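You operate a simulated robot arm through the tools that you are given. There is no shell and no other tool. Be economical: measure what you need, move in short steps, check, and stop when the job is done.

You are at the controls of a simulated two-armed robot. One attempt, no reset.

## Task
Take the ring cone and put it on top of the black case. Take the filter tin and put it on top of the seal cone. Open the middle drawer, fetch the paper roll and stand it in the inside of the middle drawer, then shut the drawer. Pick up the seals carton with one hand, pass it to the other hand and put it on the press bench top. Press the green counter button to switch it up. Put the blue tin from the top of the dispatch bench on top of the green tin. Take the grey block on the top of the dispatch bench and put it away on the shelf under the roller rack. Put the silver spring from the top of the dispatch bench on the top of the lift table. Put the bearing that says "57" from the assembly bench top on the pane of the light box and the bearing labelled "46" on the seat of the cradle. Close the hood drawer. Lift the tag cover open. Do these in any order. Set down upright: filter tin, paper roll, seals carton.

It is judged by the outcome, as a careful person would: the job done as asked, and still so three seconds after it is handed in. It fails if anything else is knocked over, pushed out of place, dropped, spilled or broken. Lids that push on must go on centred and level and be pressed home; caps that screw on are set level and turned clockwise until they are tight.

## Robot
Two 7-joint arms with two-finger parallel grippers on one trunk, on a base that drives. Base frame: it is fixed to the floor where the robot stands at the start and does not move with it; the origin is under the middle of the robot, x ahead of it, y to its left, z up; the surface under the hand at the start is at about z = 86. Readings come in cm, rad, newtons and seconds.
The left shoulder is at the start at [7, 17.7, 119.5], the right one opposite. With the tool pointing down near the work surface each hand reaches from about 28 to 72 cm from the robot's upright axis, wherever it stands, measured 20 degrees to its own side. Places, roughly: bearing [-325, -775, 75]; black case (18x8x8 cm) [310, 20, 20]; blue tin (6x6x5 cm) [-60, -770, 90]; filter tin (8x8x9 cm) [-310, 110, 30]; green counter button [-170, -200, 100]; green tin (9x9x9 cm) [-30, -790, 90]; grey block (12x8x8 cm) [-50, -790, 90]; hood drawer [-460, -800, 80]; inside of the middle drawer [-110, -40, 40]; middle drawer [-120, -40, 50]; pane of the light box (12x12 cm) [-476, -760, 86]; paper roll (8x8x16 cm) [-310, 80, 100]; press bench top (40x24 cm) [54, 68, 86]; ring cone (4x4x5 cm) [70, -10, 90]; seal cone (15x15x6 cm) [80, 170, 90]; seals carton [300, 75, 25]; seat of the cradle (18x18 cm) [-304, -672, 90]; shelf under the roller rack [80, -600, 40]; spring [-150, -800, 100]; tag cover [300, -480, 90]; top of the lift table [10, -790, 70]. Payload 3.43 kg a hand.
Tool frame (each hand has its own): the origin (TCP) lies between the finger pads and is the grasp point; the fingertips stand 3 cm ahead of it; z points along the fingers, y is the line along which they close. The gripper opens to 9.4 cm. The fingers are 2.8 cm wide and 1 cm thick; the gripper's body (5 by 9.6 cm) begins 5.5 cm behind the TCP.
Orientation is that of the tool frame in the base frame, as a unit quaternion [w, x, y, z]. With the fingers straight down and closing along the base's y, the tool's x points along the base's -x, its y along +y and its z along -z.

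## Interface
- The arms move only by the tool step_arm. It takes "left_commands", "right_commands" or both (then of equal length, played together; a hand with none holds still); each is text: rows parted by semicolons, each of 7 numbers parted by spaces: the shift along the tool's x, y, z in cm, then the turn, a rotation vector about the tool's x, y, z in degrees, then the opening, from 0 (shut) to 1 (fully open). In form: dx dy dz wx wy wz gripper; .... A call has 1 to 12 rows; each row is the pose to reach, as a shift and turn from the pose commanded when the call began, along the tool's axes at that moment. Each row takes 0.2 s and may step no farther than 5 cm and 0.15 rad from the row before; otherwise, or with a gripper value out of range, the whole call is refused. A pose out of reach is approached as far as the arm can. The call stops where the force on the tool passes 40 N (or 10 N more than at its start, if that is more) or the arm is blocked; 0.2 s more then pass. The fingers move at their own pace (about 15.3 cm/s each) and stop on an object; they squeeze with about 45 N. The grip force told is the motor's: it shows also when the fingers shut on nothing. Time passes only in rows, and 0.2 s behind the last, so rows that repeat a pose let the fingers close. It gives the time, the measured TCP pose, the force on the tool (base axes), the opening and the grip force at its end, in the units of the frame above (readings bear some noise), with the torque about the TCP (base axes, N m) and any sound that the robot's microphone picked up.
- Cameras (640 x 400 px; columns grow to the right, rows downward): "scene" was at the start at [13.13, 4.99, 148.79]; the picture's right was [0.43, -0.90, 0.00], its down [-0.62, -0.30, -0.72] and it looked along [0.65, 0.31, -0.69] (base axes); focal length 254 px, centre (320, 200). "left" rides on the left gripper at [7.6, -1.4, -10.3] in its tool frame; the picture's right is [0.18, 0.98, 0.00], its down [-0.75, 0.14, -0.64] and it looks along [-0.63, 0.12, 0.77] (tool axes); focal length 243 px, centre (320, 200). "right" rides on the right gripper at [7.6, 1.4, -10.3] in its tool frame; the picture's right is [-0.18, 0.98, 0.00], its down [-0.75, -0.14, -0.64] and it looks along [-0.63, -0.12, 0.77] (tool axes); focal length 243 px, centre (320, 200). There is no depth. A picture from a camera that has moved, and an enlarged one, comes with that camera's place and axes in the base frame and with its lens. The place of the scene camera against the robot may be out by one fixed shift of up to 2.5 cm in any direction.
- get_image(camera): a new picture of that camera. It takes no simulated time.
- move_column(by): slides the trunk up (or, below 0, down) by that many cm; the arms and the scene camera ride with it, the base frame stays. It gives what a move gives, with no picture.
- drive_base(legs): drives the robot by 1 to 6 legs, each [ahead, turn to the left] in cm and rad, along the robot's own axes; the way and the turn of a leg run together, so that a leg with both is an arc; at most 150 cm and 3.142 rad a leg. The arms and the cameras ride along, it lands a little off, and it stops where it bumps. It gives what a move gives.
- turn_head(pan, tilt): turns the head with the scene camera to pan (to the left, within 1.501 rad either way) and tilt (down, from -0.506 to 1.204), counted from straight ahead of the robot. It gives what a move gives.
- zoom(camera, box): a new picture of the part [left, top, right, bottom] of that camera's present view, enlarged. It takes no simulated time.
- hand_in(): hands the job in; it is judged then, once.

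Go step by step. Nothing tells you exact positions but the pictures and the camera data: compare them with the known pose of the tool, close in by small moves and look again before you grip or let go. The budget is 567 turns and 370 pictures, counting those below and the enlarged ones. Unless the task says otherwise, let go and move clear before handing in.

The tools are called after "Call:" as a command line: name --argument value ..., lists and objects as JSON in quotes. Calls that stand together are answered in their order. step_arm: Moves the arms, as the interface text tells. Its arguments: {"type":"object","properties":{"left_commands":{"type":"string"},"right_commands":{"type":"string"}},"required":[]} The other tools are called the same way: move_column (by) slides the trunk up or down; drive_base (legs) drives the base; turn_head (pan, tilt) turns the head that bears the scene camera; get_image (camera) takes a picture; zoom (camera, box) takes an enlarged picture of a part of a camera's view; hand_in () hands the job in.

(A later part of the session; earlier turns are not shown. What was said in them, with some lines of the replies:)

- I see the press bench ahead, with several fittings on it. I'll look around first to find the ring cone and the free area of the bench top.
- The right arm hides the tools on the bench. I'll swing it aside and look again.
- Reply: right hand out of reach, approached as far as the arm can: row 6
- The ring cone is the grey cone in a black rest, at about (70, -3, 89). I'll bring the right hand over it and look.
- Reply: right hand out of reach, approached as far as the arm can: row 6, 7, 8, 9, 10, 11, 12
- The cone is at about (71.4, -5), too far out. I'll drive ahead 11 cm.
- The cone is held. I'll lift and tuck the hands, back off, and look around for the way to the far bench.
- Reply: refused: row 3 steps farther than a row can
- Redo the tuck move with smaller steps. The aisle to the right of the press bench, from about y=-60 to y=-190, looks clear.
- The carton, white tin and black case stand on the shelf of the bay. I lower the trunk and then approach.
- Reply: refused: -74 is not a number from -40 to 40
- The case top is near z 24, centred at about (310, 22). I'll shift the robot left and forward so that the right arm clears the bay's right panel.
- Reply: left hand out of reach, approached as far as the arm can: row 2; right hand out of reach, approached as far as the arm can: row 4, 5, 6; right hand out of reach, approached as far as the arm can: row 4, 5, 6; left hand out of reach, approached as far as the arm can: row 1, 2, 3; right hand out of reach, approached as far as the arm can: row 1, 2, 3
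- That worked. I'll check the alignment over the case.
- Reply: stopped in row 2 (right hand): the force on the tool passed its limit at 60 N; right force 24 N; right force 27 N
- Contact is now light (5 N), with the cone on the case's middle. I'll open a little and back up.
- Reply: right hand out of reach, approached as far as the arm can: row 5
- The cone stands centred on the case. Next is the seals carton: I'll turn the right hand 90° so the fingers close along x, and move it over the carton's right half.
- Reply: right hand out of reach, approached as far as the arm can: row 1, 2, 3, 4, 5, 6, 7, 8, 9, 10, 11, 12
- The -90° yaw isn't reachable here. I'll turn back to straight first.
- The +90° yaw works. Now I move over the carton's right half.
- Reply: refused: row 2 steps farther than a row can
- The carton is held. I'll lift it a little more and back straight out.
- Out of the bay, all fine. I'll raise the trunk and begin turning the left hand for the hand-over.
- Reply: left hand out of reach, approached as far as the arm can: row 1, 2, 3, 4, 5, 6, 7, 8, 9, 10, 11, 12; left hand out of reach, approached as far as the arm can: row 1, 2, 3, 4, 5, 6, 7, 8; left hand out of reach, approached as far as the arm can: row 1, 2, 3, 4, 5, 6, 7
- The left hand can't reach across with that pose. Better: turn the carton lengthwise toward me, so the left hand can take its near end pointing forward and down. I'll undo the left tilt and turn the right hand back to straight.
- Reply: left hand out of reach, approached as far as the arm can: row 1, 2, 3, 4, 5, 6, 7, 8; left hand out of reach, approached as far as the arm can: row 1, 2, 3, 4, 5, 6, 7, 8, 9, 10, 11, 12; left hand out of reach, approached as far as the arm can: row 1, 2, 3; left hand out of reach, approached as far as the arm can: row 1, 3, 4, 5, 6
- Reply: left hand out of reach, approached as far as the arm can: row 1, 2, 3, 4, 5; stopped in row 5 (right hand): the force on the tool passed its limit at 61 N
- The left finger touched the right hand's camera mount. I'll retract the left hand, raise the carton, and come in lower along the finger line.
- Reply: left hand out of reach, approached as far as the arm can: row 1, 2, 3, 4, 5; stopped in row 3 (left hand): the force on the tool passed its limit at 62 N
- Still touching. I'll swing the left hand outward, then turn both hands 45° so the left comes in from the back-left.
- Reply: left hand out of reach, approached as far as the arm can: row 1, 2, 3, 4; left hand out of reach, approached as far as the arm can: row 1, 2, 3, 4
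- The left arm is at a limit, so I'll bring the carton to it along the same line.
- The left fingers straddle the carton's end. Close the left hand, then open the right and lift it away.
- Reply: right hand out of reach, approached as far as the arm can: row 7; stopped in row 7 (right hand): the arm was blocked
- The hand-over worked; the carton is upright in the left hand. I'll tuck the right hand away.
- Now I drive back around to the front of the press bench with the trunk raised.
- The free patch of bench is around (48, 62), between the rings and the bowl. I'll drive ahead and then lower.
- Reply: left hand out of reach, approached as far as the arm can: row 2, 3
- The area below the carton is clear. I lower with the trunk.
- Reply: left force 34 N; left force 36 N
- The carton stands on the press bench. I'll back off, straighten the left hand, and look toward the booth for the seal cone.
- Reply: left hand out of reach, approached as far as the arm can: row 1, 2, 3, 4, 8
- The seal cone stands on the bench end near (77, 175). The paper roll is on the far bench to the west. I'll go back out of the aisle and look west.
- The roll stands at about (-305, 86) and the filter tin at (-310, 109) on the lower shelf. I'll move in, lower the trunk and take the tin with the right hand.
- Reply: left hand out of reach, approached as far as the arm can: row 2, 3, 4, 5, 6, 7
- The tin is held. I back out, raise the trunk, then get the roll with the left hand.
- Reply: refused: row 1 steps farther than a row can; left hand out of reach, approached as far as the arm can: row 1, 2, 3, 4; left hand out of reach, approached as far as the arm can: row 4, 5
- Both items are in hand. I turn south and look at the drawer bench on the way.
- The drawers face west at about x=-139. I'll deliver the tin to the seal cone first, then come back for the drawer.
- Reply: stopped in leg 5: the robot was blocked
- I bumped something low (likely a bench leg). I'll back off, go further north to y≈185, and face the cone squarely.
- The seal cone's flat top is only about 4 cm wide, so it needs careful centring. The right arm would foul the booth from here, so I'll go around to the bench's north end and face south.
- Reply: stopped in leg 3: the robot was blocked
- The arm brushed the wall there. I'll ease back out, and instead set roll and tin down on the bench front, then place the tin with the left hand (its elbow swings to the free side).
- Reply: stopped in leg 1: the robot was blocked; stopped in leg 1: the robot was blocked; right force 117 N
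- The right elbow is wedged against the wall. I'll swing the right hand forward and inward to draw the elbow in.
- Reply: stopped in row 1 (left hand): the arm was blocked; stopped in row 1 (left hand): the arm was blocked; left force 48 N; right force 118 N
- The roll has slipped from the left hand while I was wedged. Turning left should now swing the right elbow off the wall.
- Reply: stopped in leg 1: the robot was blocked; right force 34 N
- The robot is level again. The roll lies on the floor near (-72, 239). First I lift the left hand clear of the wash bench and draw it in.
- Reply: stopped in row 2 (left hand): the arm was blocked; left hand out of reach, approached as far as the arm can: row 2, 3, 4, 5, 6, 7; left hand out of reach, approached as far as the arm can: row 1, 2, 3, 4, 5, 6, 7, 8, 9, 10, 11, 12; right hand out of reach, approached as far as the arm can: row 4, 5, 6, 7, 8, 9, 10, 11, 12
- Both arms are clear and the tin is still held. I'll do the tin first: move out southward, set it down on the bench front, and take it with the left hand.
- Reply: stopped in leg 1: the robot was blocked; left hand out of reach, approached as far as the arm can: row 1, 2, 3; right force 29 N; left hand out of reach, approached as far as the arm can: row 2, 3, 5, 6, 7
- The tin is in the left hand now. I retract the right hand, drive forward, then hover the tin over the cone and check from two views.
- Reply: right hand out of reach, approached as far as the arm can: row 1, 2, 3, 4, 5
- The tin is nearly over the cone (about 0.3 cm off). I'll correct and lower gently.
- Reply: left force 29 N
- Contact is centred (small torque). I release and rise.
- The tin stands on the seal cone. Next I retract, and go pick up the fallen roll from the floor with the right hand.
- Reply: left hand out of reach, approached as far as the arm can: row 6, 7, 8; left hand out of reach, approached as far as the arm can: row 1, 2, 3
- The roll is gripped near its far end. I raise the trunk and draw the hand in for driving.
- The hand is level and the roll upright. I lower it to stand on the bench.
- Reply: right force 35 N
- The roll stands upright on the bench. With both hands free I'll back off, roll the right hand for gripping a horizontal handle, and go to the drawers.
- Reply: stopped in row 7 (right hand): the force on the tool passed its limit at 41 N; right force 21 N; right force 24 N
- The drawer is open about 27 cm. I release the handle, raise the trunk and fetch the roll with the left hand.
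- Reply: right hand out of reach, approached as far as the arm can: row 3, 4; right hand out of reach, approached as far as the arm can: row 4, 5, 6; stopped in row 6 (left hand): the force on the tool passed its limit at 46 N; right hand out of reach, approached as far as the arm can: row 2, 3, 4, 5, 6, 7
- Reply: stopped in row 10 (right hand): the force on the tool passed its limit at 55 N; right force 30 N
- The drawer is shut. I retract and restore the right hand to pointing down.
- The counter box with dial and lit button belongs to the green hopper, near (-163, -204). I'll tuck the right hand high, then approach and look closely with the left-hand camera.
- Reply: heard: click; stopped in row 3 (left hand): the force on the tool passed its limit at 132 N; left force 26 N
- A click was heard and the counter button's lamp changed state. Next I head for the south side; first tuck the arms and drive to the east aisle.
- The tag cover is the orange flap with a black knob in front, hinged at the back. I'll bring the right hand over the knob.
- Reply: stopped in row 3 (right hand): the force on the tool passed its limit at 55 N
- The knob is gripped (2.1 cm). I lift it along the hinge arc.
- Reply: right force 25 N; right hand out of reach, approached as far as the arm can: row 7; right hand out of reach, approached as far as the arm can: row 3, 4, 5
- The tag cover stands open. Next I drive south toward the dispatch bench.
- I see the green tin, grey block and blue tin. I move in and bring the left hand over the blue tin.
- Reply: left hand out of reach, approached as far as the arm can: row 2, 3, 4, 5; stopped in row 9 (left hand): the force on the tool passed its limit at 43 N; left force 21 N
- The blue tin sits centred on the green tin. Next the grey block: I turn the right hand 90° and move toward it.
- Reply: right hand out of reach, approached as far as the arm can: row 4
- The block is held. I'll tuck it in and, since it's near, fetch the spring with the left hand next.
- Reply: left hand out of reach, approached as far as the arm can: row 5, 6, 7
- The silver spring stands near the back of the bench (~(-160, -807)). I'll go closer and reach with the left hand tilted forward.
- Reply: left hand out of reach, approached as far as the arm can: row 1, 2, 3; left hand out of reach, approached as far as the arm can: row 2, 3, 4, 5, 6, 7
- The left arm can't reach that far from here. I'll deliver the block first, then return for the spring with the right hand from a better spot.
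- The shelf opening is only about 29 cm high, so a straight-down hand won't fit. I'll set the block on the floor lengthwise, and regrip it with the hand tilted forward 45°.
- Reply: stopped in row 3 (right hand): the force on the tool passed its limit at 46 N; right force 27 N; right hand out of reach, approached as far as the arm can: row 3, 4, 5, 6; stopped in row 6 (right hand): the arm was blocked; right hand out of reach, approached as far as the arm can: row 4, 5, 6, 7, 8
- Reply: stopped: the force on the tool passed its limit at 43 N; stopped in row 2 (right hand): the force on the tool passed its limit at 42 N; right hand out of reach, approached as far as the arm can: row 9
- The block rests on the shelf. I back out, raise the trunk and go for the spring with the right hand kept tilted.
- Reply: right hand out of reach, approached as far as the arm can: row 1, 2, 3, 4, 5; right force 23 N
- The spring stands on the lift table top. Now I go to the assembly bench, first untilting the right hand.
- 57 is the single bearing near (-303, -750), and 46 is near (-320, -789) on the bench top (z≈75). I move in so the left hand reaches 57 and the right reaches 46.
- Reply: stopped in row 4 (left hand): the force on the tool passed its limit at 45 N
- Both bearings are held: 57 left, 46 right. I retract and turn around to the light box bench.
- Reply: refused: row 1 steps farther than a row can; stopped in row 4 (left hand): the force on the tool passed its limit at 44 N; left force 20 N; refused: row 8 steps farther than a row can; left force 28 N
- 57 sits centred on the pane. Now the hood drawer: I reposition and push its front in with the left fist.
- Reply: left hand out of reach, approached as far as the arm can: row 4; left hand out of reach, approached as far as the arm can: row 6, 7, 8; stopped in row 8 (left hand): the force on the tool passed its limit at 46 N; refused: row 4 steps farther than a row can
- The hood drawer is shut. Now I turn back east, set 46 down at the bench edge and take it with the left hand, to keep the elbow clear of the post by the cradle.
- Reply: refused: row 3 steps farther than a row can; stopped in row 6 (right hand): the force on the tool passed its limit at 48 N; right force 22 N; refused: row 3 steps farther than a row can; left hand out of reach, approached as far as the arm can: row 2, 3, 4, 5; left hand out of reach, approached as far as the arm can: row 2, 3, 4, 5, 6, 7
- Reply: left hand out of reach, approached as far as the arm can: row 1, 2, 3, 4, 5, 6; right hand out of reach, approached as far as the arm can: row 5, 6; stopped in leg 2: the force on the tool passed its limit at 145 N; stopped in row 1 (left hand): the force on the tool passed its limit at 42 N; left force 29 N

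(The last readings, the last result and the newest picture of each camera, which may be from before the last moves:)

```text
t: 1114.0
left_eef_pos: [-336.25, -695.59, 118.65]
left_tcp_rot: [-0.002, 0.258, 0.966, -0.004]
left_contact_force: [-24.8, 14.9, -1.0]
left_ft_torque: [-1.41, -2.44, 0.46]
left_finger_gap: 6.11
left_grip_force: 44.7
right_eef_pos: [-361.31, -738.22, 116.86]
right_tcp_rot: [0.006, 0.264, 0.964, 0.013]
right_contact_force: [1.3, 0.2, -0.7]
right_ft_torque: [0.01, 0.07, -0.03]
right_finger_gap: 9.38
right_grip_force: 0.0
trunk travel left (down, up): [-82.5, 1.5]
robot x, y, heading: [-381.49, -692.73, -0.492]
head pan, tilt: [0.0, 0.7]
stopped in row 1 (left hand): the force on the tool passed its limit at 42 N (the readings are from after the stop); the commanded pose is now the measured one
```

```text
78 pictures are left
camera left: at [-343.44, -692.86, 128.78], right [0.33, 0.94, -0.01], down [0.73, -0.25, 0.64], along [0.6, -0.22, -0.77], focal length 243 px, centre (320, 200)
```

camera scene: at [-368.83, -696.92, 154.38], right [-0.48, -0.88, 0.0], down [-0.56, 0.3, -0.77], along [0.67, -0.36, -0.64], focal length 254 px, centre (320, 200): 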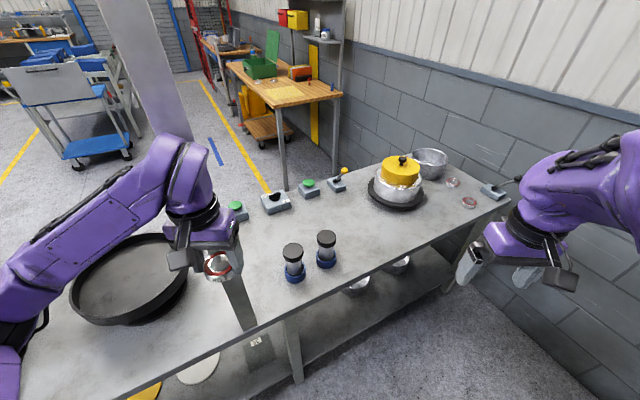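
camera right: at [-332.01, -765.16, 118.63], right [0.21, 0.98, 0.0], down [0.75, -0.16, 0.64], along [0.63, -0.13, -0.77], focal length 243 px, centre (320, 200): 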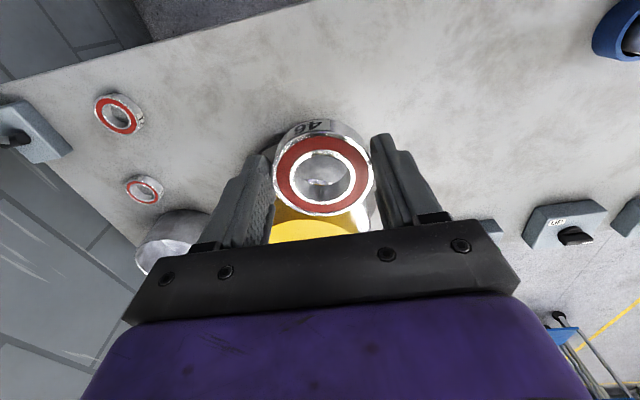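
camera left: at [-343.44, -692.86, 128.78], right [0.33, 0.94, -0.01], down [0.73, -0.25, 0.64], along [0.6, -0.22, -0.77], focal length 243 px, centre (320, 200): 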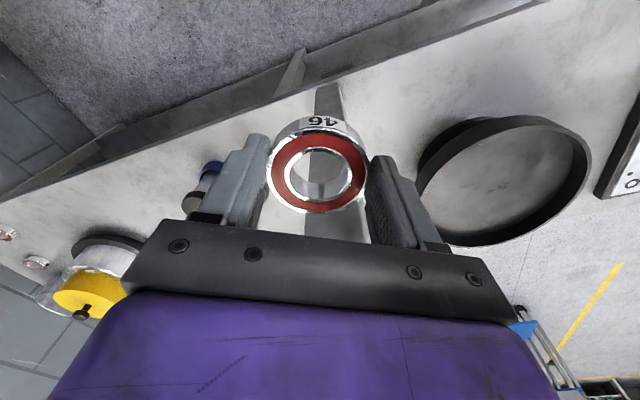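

I brushed the post with the left hand; the bearing is still held. I back off and realign further from the bench before moving in.

Call:
drive_base --legs '[[-14, 0], [0, 0.495], [0, -1.571], [12, 0], [0, 1.571]]'

Call:
get_image --camera "scene"

```text
t: 1125.3
left_eef_pos: [-352.06, -679.01, 118.4]
left_tcp_rot: [-0.003, 0.006, 1.0, -0.004]
left_contact_force: [0.7, -0.3, -2.9]
left_ft_torque: [0.02, 0.02, 0.02]
left_finger_gap: 6.09
left_grip_force: 45.0
right_eef_pos: [-353.53, -728.49, 116.75]
right_tcp_rot: [0.0, 0.015, 1.0, 0.014]
right_contact_force: [-0.5, -0.2, 0.3]
right_ft_torque: [-0.02, -0.02, 0.0]
right_finger_gap: 9.38
right_grip_force: 0.0
trunk travel left (down, up): [-82.5, 1.5]
robot x, y, heading: [-393.62, -697.64, 0.008]
head pan, tilt: [0.0, 0.7]
```

```text
77 pictures are left
camera scene: at [-379.21, -696.24, 154.33], right [0.01, -1.0, 0.0], down [-0.64, -0.01, -0.76], along [0.76, 0.01, -0.64], focal length 254 px, centre (320, 200)
```

scene: 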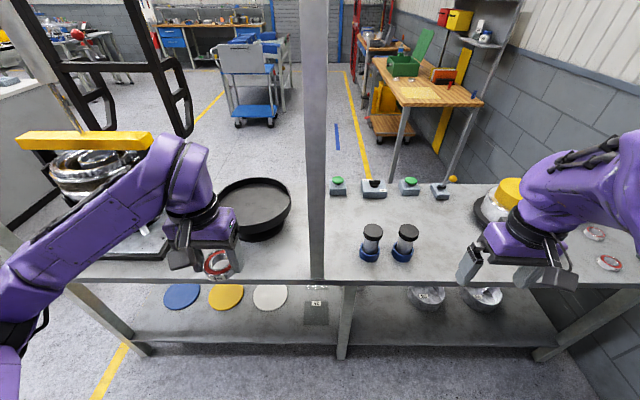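

Call:
drive_base --legs '[[19, 0]]'

Call:
step_arm --left_commands "-3 1 1 0 0 0 0; -7 2 2 0 0 0 0; -11 3 3 0 0 0 0; -15 4 4 0 0 0 0; -18 5 6 0 0 0 0"

Call:
get_image --camera "left"

Call:
get_image --camera "scene"

```text
t: 1126.9
left_eef_pos: [-333.36, -678.61, 118.43]
left_tcp_rot: [-0.001, 0.006, 1.0, -0.005]
left_contact_force: [-0.5, -0.2, -2.3]
left_ft_torque: [0.0, -0.01, -0.04]
left_finger_gap: 6.09
left_grip_force: 45.4
right_eef_pos: [-334.64, -728.27, 116.74]
right_tcp_rot: [0.002, 0.015, 1.0, 0.012]
right_contact_force: [0.6, 0.2, 0.7]
right_ft_torque: [0.0, 0.02, 0.04]
right_finger_gap: 9.43
right_grip_force: 0.1
trunk travel left (down, up): [-82.5, 1.5]
robot x, y, heading: [-374.28, -697.26, 0.006]
head pan, tilt: [0.0, 0.7]
```

```text
t: 1128.1
left_eef_pos: [-315.08, -674.04, 112.19]
left_tcp_rot: [-0.004, 0.006, 1.0, -0.005]
left_contact_force: [0.4, -0.3, -2.1]
left_ft_torque: [-0.03, 0.07, 0.0]
left_finger_gap: 6.07
left_grip_force: 44.7
right_eef_pos: [-334.38, -728.17, 116.7]
right_tcp_rot: [0.0, 0.014, 1.0, 0.013]
right_contact_force: [-0.4, 0.5, 0.1]
right_ft_torque: [0.0, 0.0, -0.02]
right_finger_gap: 9.41
right_grip_force: 0.1
trunk travel left (down, up): [-82.5, 1.5]
robot x, y, heading: [-374.61, -697.56, 0.009]
head pan, tilt: [0.0, 0.7]
```

```text
76 pictures are left
camera left: at [-322.56, -675.3, 122.4], right [-0.17, 0.99, -0.01], down [0.76, 0.14, 0.64], along [0.63, 0.1, -0.77], focal length 243 px, centre (320, 200)
```

left: 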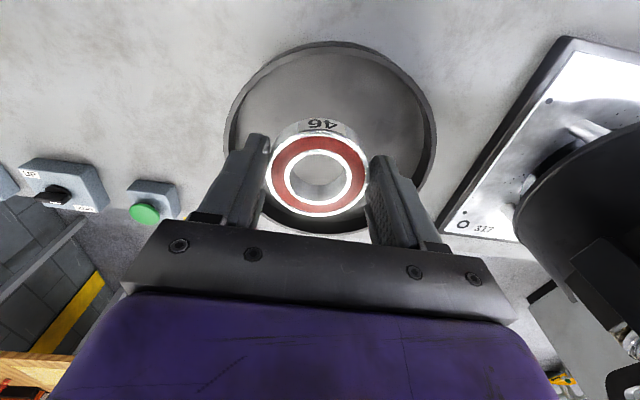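

```text
75 pictures are left
camera scene: at [-360.0, -695.97, 154.32], right [0.01, -1.0, 0.0], down [-0.65, -0.01, -0.76], along [0.76, 0.01, -0.65], focal length 254 px, centre (320, 200)
```

scene: 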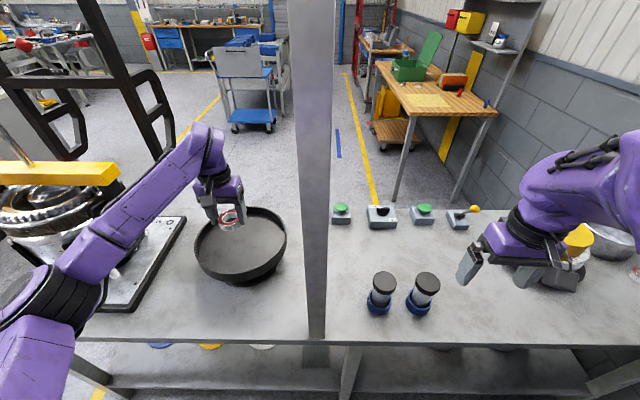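

Call:
step_arm --left_commands "-2.5 1 2 0 0 0 0; -5.5 2 5 0 0 0 0; -6 2 9 0 0 0 0; -6 2 13 0 0 0 0; -6 2 15 0 0 0 0"

Call:
get_image --camera "left"

```text
t: 1129.3
left_eef_pos: [-309.01, -672.08, 97.06]
left_tcp_rot: [-0.002, 0.006, 1.0, -0.005]
left_contact_force: [0.5, -0.1, -2.0]
left_ft_torque: [0.0, 0.03, -0.01]
left_finger_gap: 6.08
left_grip_force: 44.8
right_eef_pos: [-334.37, -728.14, 116.76]
right_tcp_rot: [0.0, 0.015, 1.0, 0.013]
right_contact_force: [-1.1, 0.5, 0.3]
right_ft_torque: [-0.05, -0.03, 0.01]
right_finger_gap: 9.39
right_grip_force: 0.1
trunk travel left (down, up): [-82.5, 1.5]
robot x, y, heading: [-374.61, -697.64, 0.01]
head pan, tilt: [0.0, 0.7]
```

```text
74 pictures are left
camera left: at [-316.48, -673.46, 107.27], right [-0.17, 0.99, -0.01], down [0.76, 0.14, 0.64], along [0.63, 0.1, -0.77], focal length 243 px, centre (320, 200)
```

left: 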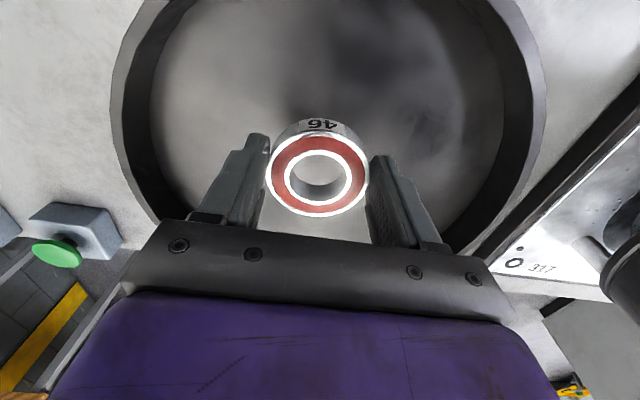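

Call:
step_arm --left_commands "0 0 0.8 0 0 0 0; 0 0 1.6 0 0 0 0; 0 0 2.4 0 0 0 0; 0 0 3 0 0 0 0; 0 0 3.4 0 0 0 0; 0 0 3.8 0 0 0 0; 0 0 4.2 0 0 0 0; 0 0 4.6 0 0 0 0; 0 0 5 0 0 0 0; 0 0 5.4 0 0 0 0; 0 0 5.8 0 0 0 0; 0 0 6.2 0 0 0 0"

```text
t: 1131.3
left_eef_pos: [-309.17, -672.17, 92.97]
left_tcp_rot: [0.003, 0.005, 1.0, -0.005]
left_contact_force: [-8.3, -1.8, 15.0]
left_ft_torque: [0.6, 0.51, 0.43]
left_finger_gap: 6.09
left_grip_force: 45.3
right_eef_pos: [-334.74, -728.3, 116.76]
right_tcp_rot: [0.002, 0.014, 1.0, 0.015]
right_contact_force: [0.1, 0.1, -0.5]
right_ft_torque: [0.01, 0.03, 0.02]
right_finger_gap: 9.41
right_grip_force: 0.1
trunk travel left (down, up): [-82.5, 1.5]
robot x, y, heading: [-374.25, -697.67, 0.011]
head pan, tilt: [0.0, 0.7]
stopped in row 10 (left hand): the force on the tool passed its limit at 43 N (the readings are from after the stop); the commanded pose is now the measured one
```

Call:
step_arm --left_commands "0 0 -0.3 0 0 0 0; 0 0 -0.3 0 0 0 0.8; 0 0 -0.3 0 0 0 0.85; 0 0 -0.3 0 0 0 0.85; 0 0 -3 0 0 0 0.85; 0 0 -7 0 0 0 0.85; 0 0 -11 0 0 0 0.85; 0 0 -15 0 0 0 0.85; 4 0 -17 0 0 0 1; 8 0 -19 0 0 0 1; 12 -1 -20 0 0 0 1; 15 -2 -21 0 0 0 1"

Call:
get_image --camera "left"

```text
t: 1133.9
left_eef_pos: [-324.16, -673.83, 113.89]
left_tcp_rot: [0.002, 0.006, 1.0, -0.004]
left_contact_force: [-0.3, -0.3, -0.5]
left_ft_torque: [0.01, -0.05, -0.02]
left_finger_gap: 9.4
left_grip_force: 0.2
right_eef_pos: [-334.55, -728.29, 116.77]
right_tcp_rot: [0.001, 0.014, 1.0, 0.015]
right_contact_force: [-0.5, 0.3, 1.1]
right_ft_torque: [0.0, -0.02, 0.01]
right_finger_gap: 9.41
right_grip_force: 0.0
trunk travel left (down, up): [-82.5, 1.5]
robot x, y, heading: [-374.05, -697.56, 0.013]
head pan, tilt: [0.0, 0.7]
```

```text
73 pictures are left
camera left: at [-331.68, -675.05, 124.08], right [-0.17, 0.98, -0.01], down [0.75, 0.14, 0.64], along [0.64, 0.1, -0.76], focal length 243 px, centre (320, 200)
```

left: 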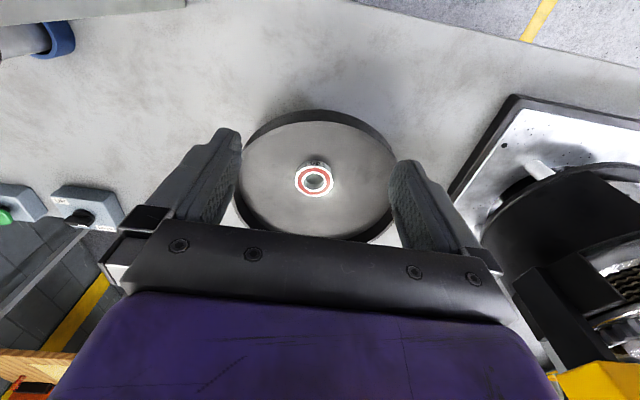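

46 lies centred on the cradle seat. I back clear of the bench, then hand in.

Call:
drive_base --legs '[[-16, 0]]'

Call:
get_image --camera "scene"

```text
t: 1135.3
left_eef_pos: [-339.85, -673.96, 113.61]
left_tcp_rot: [0.0, 0.007, 1.0, -0.005]
left_contact_force: [0.2, -0.6, 0.8]
left_ft_torque: [-0.03, 0.02, 0.02]
left_finger_gap: 9.4
left_grip_force: 0.0
right_eef_pos: [-350.49, -728.44, 116.7]
right_tcp_rot: [0.0, 0.015, 1.0, 0.013]
right_contact_force: [0.5, 0.5, 0.8]
right_ft_torque: [0.02, -0.01, 0.0]
right_finger_gap: 9.42
right_grip_force: 0.1
trunk travel left (down, up): [-82.5, 1.5]
robot x, y, heading: [-390.81, -697.61, 0.013]
head pan, tilt: [0.0, 0.7]
```

```text
72 pictures are left
camera scene: at [-376.05, -696.18, 154.3], right [0.01, -1.0, 0.0], down [-0.65, -0.01, -0.76], along [0.76, 0.01, -0.65], focal length 254 px, centre (320, 200)
```

scene: 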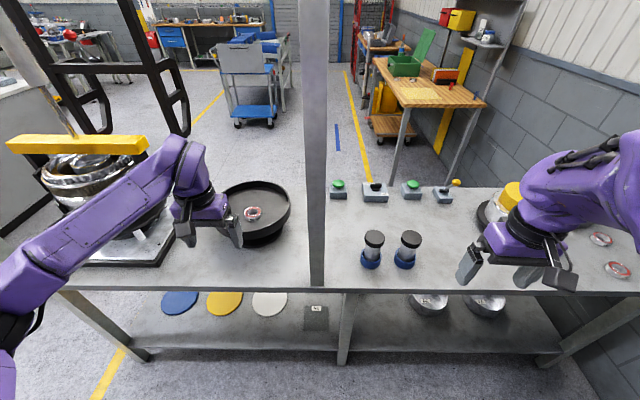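

All items are placed, the hands are empty and the robot stands clear, so I am handing the job in.

Call:
hand_in

```text
The job is handed in.
```

I did every item on the list and handed the job in, but three things could still count against it:
- **Paper roll:** it slipped onto the floor when an arm wedged against the north wall. I picked it up, and it now stands upright in the shut middle drawer.
- **Post bump:** the left hand hit the fixed post beside the cradle bench at about 145 N. Nothing on that bench looked moved afterwards.
- **Counter button:** I read "green counter button" as the button on the dial box by the green hopper. It clicked and its lamp went from lit to off; I took that as "up".
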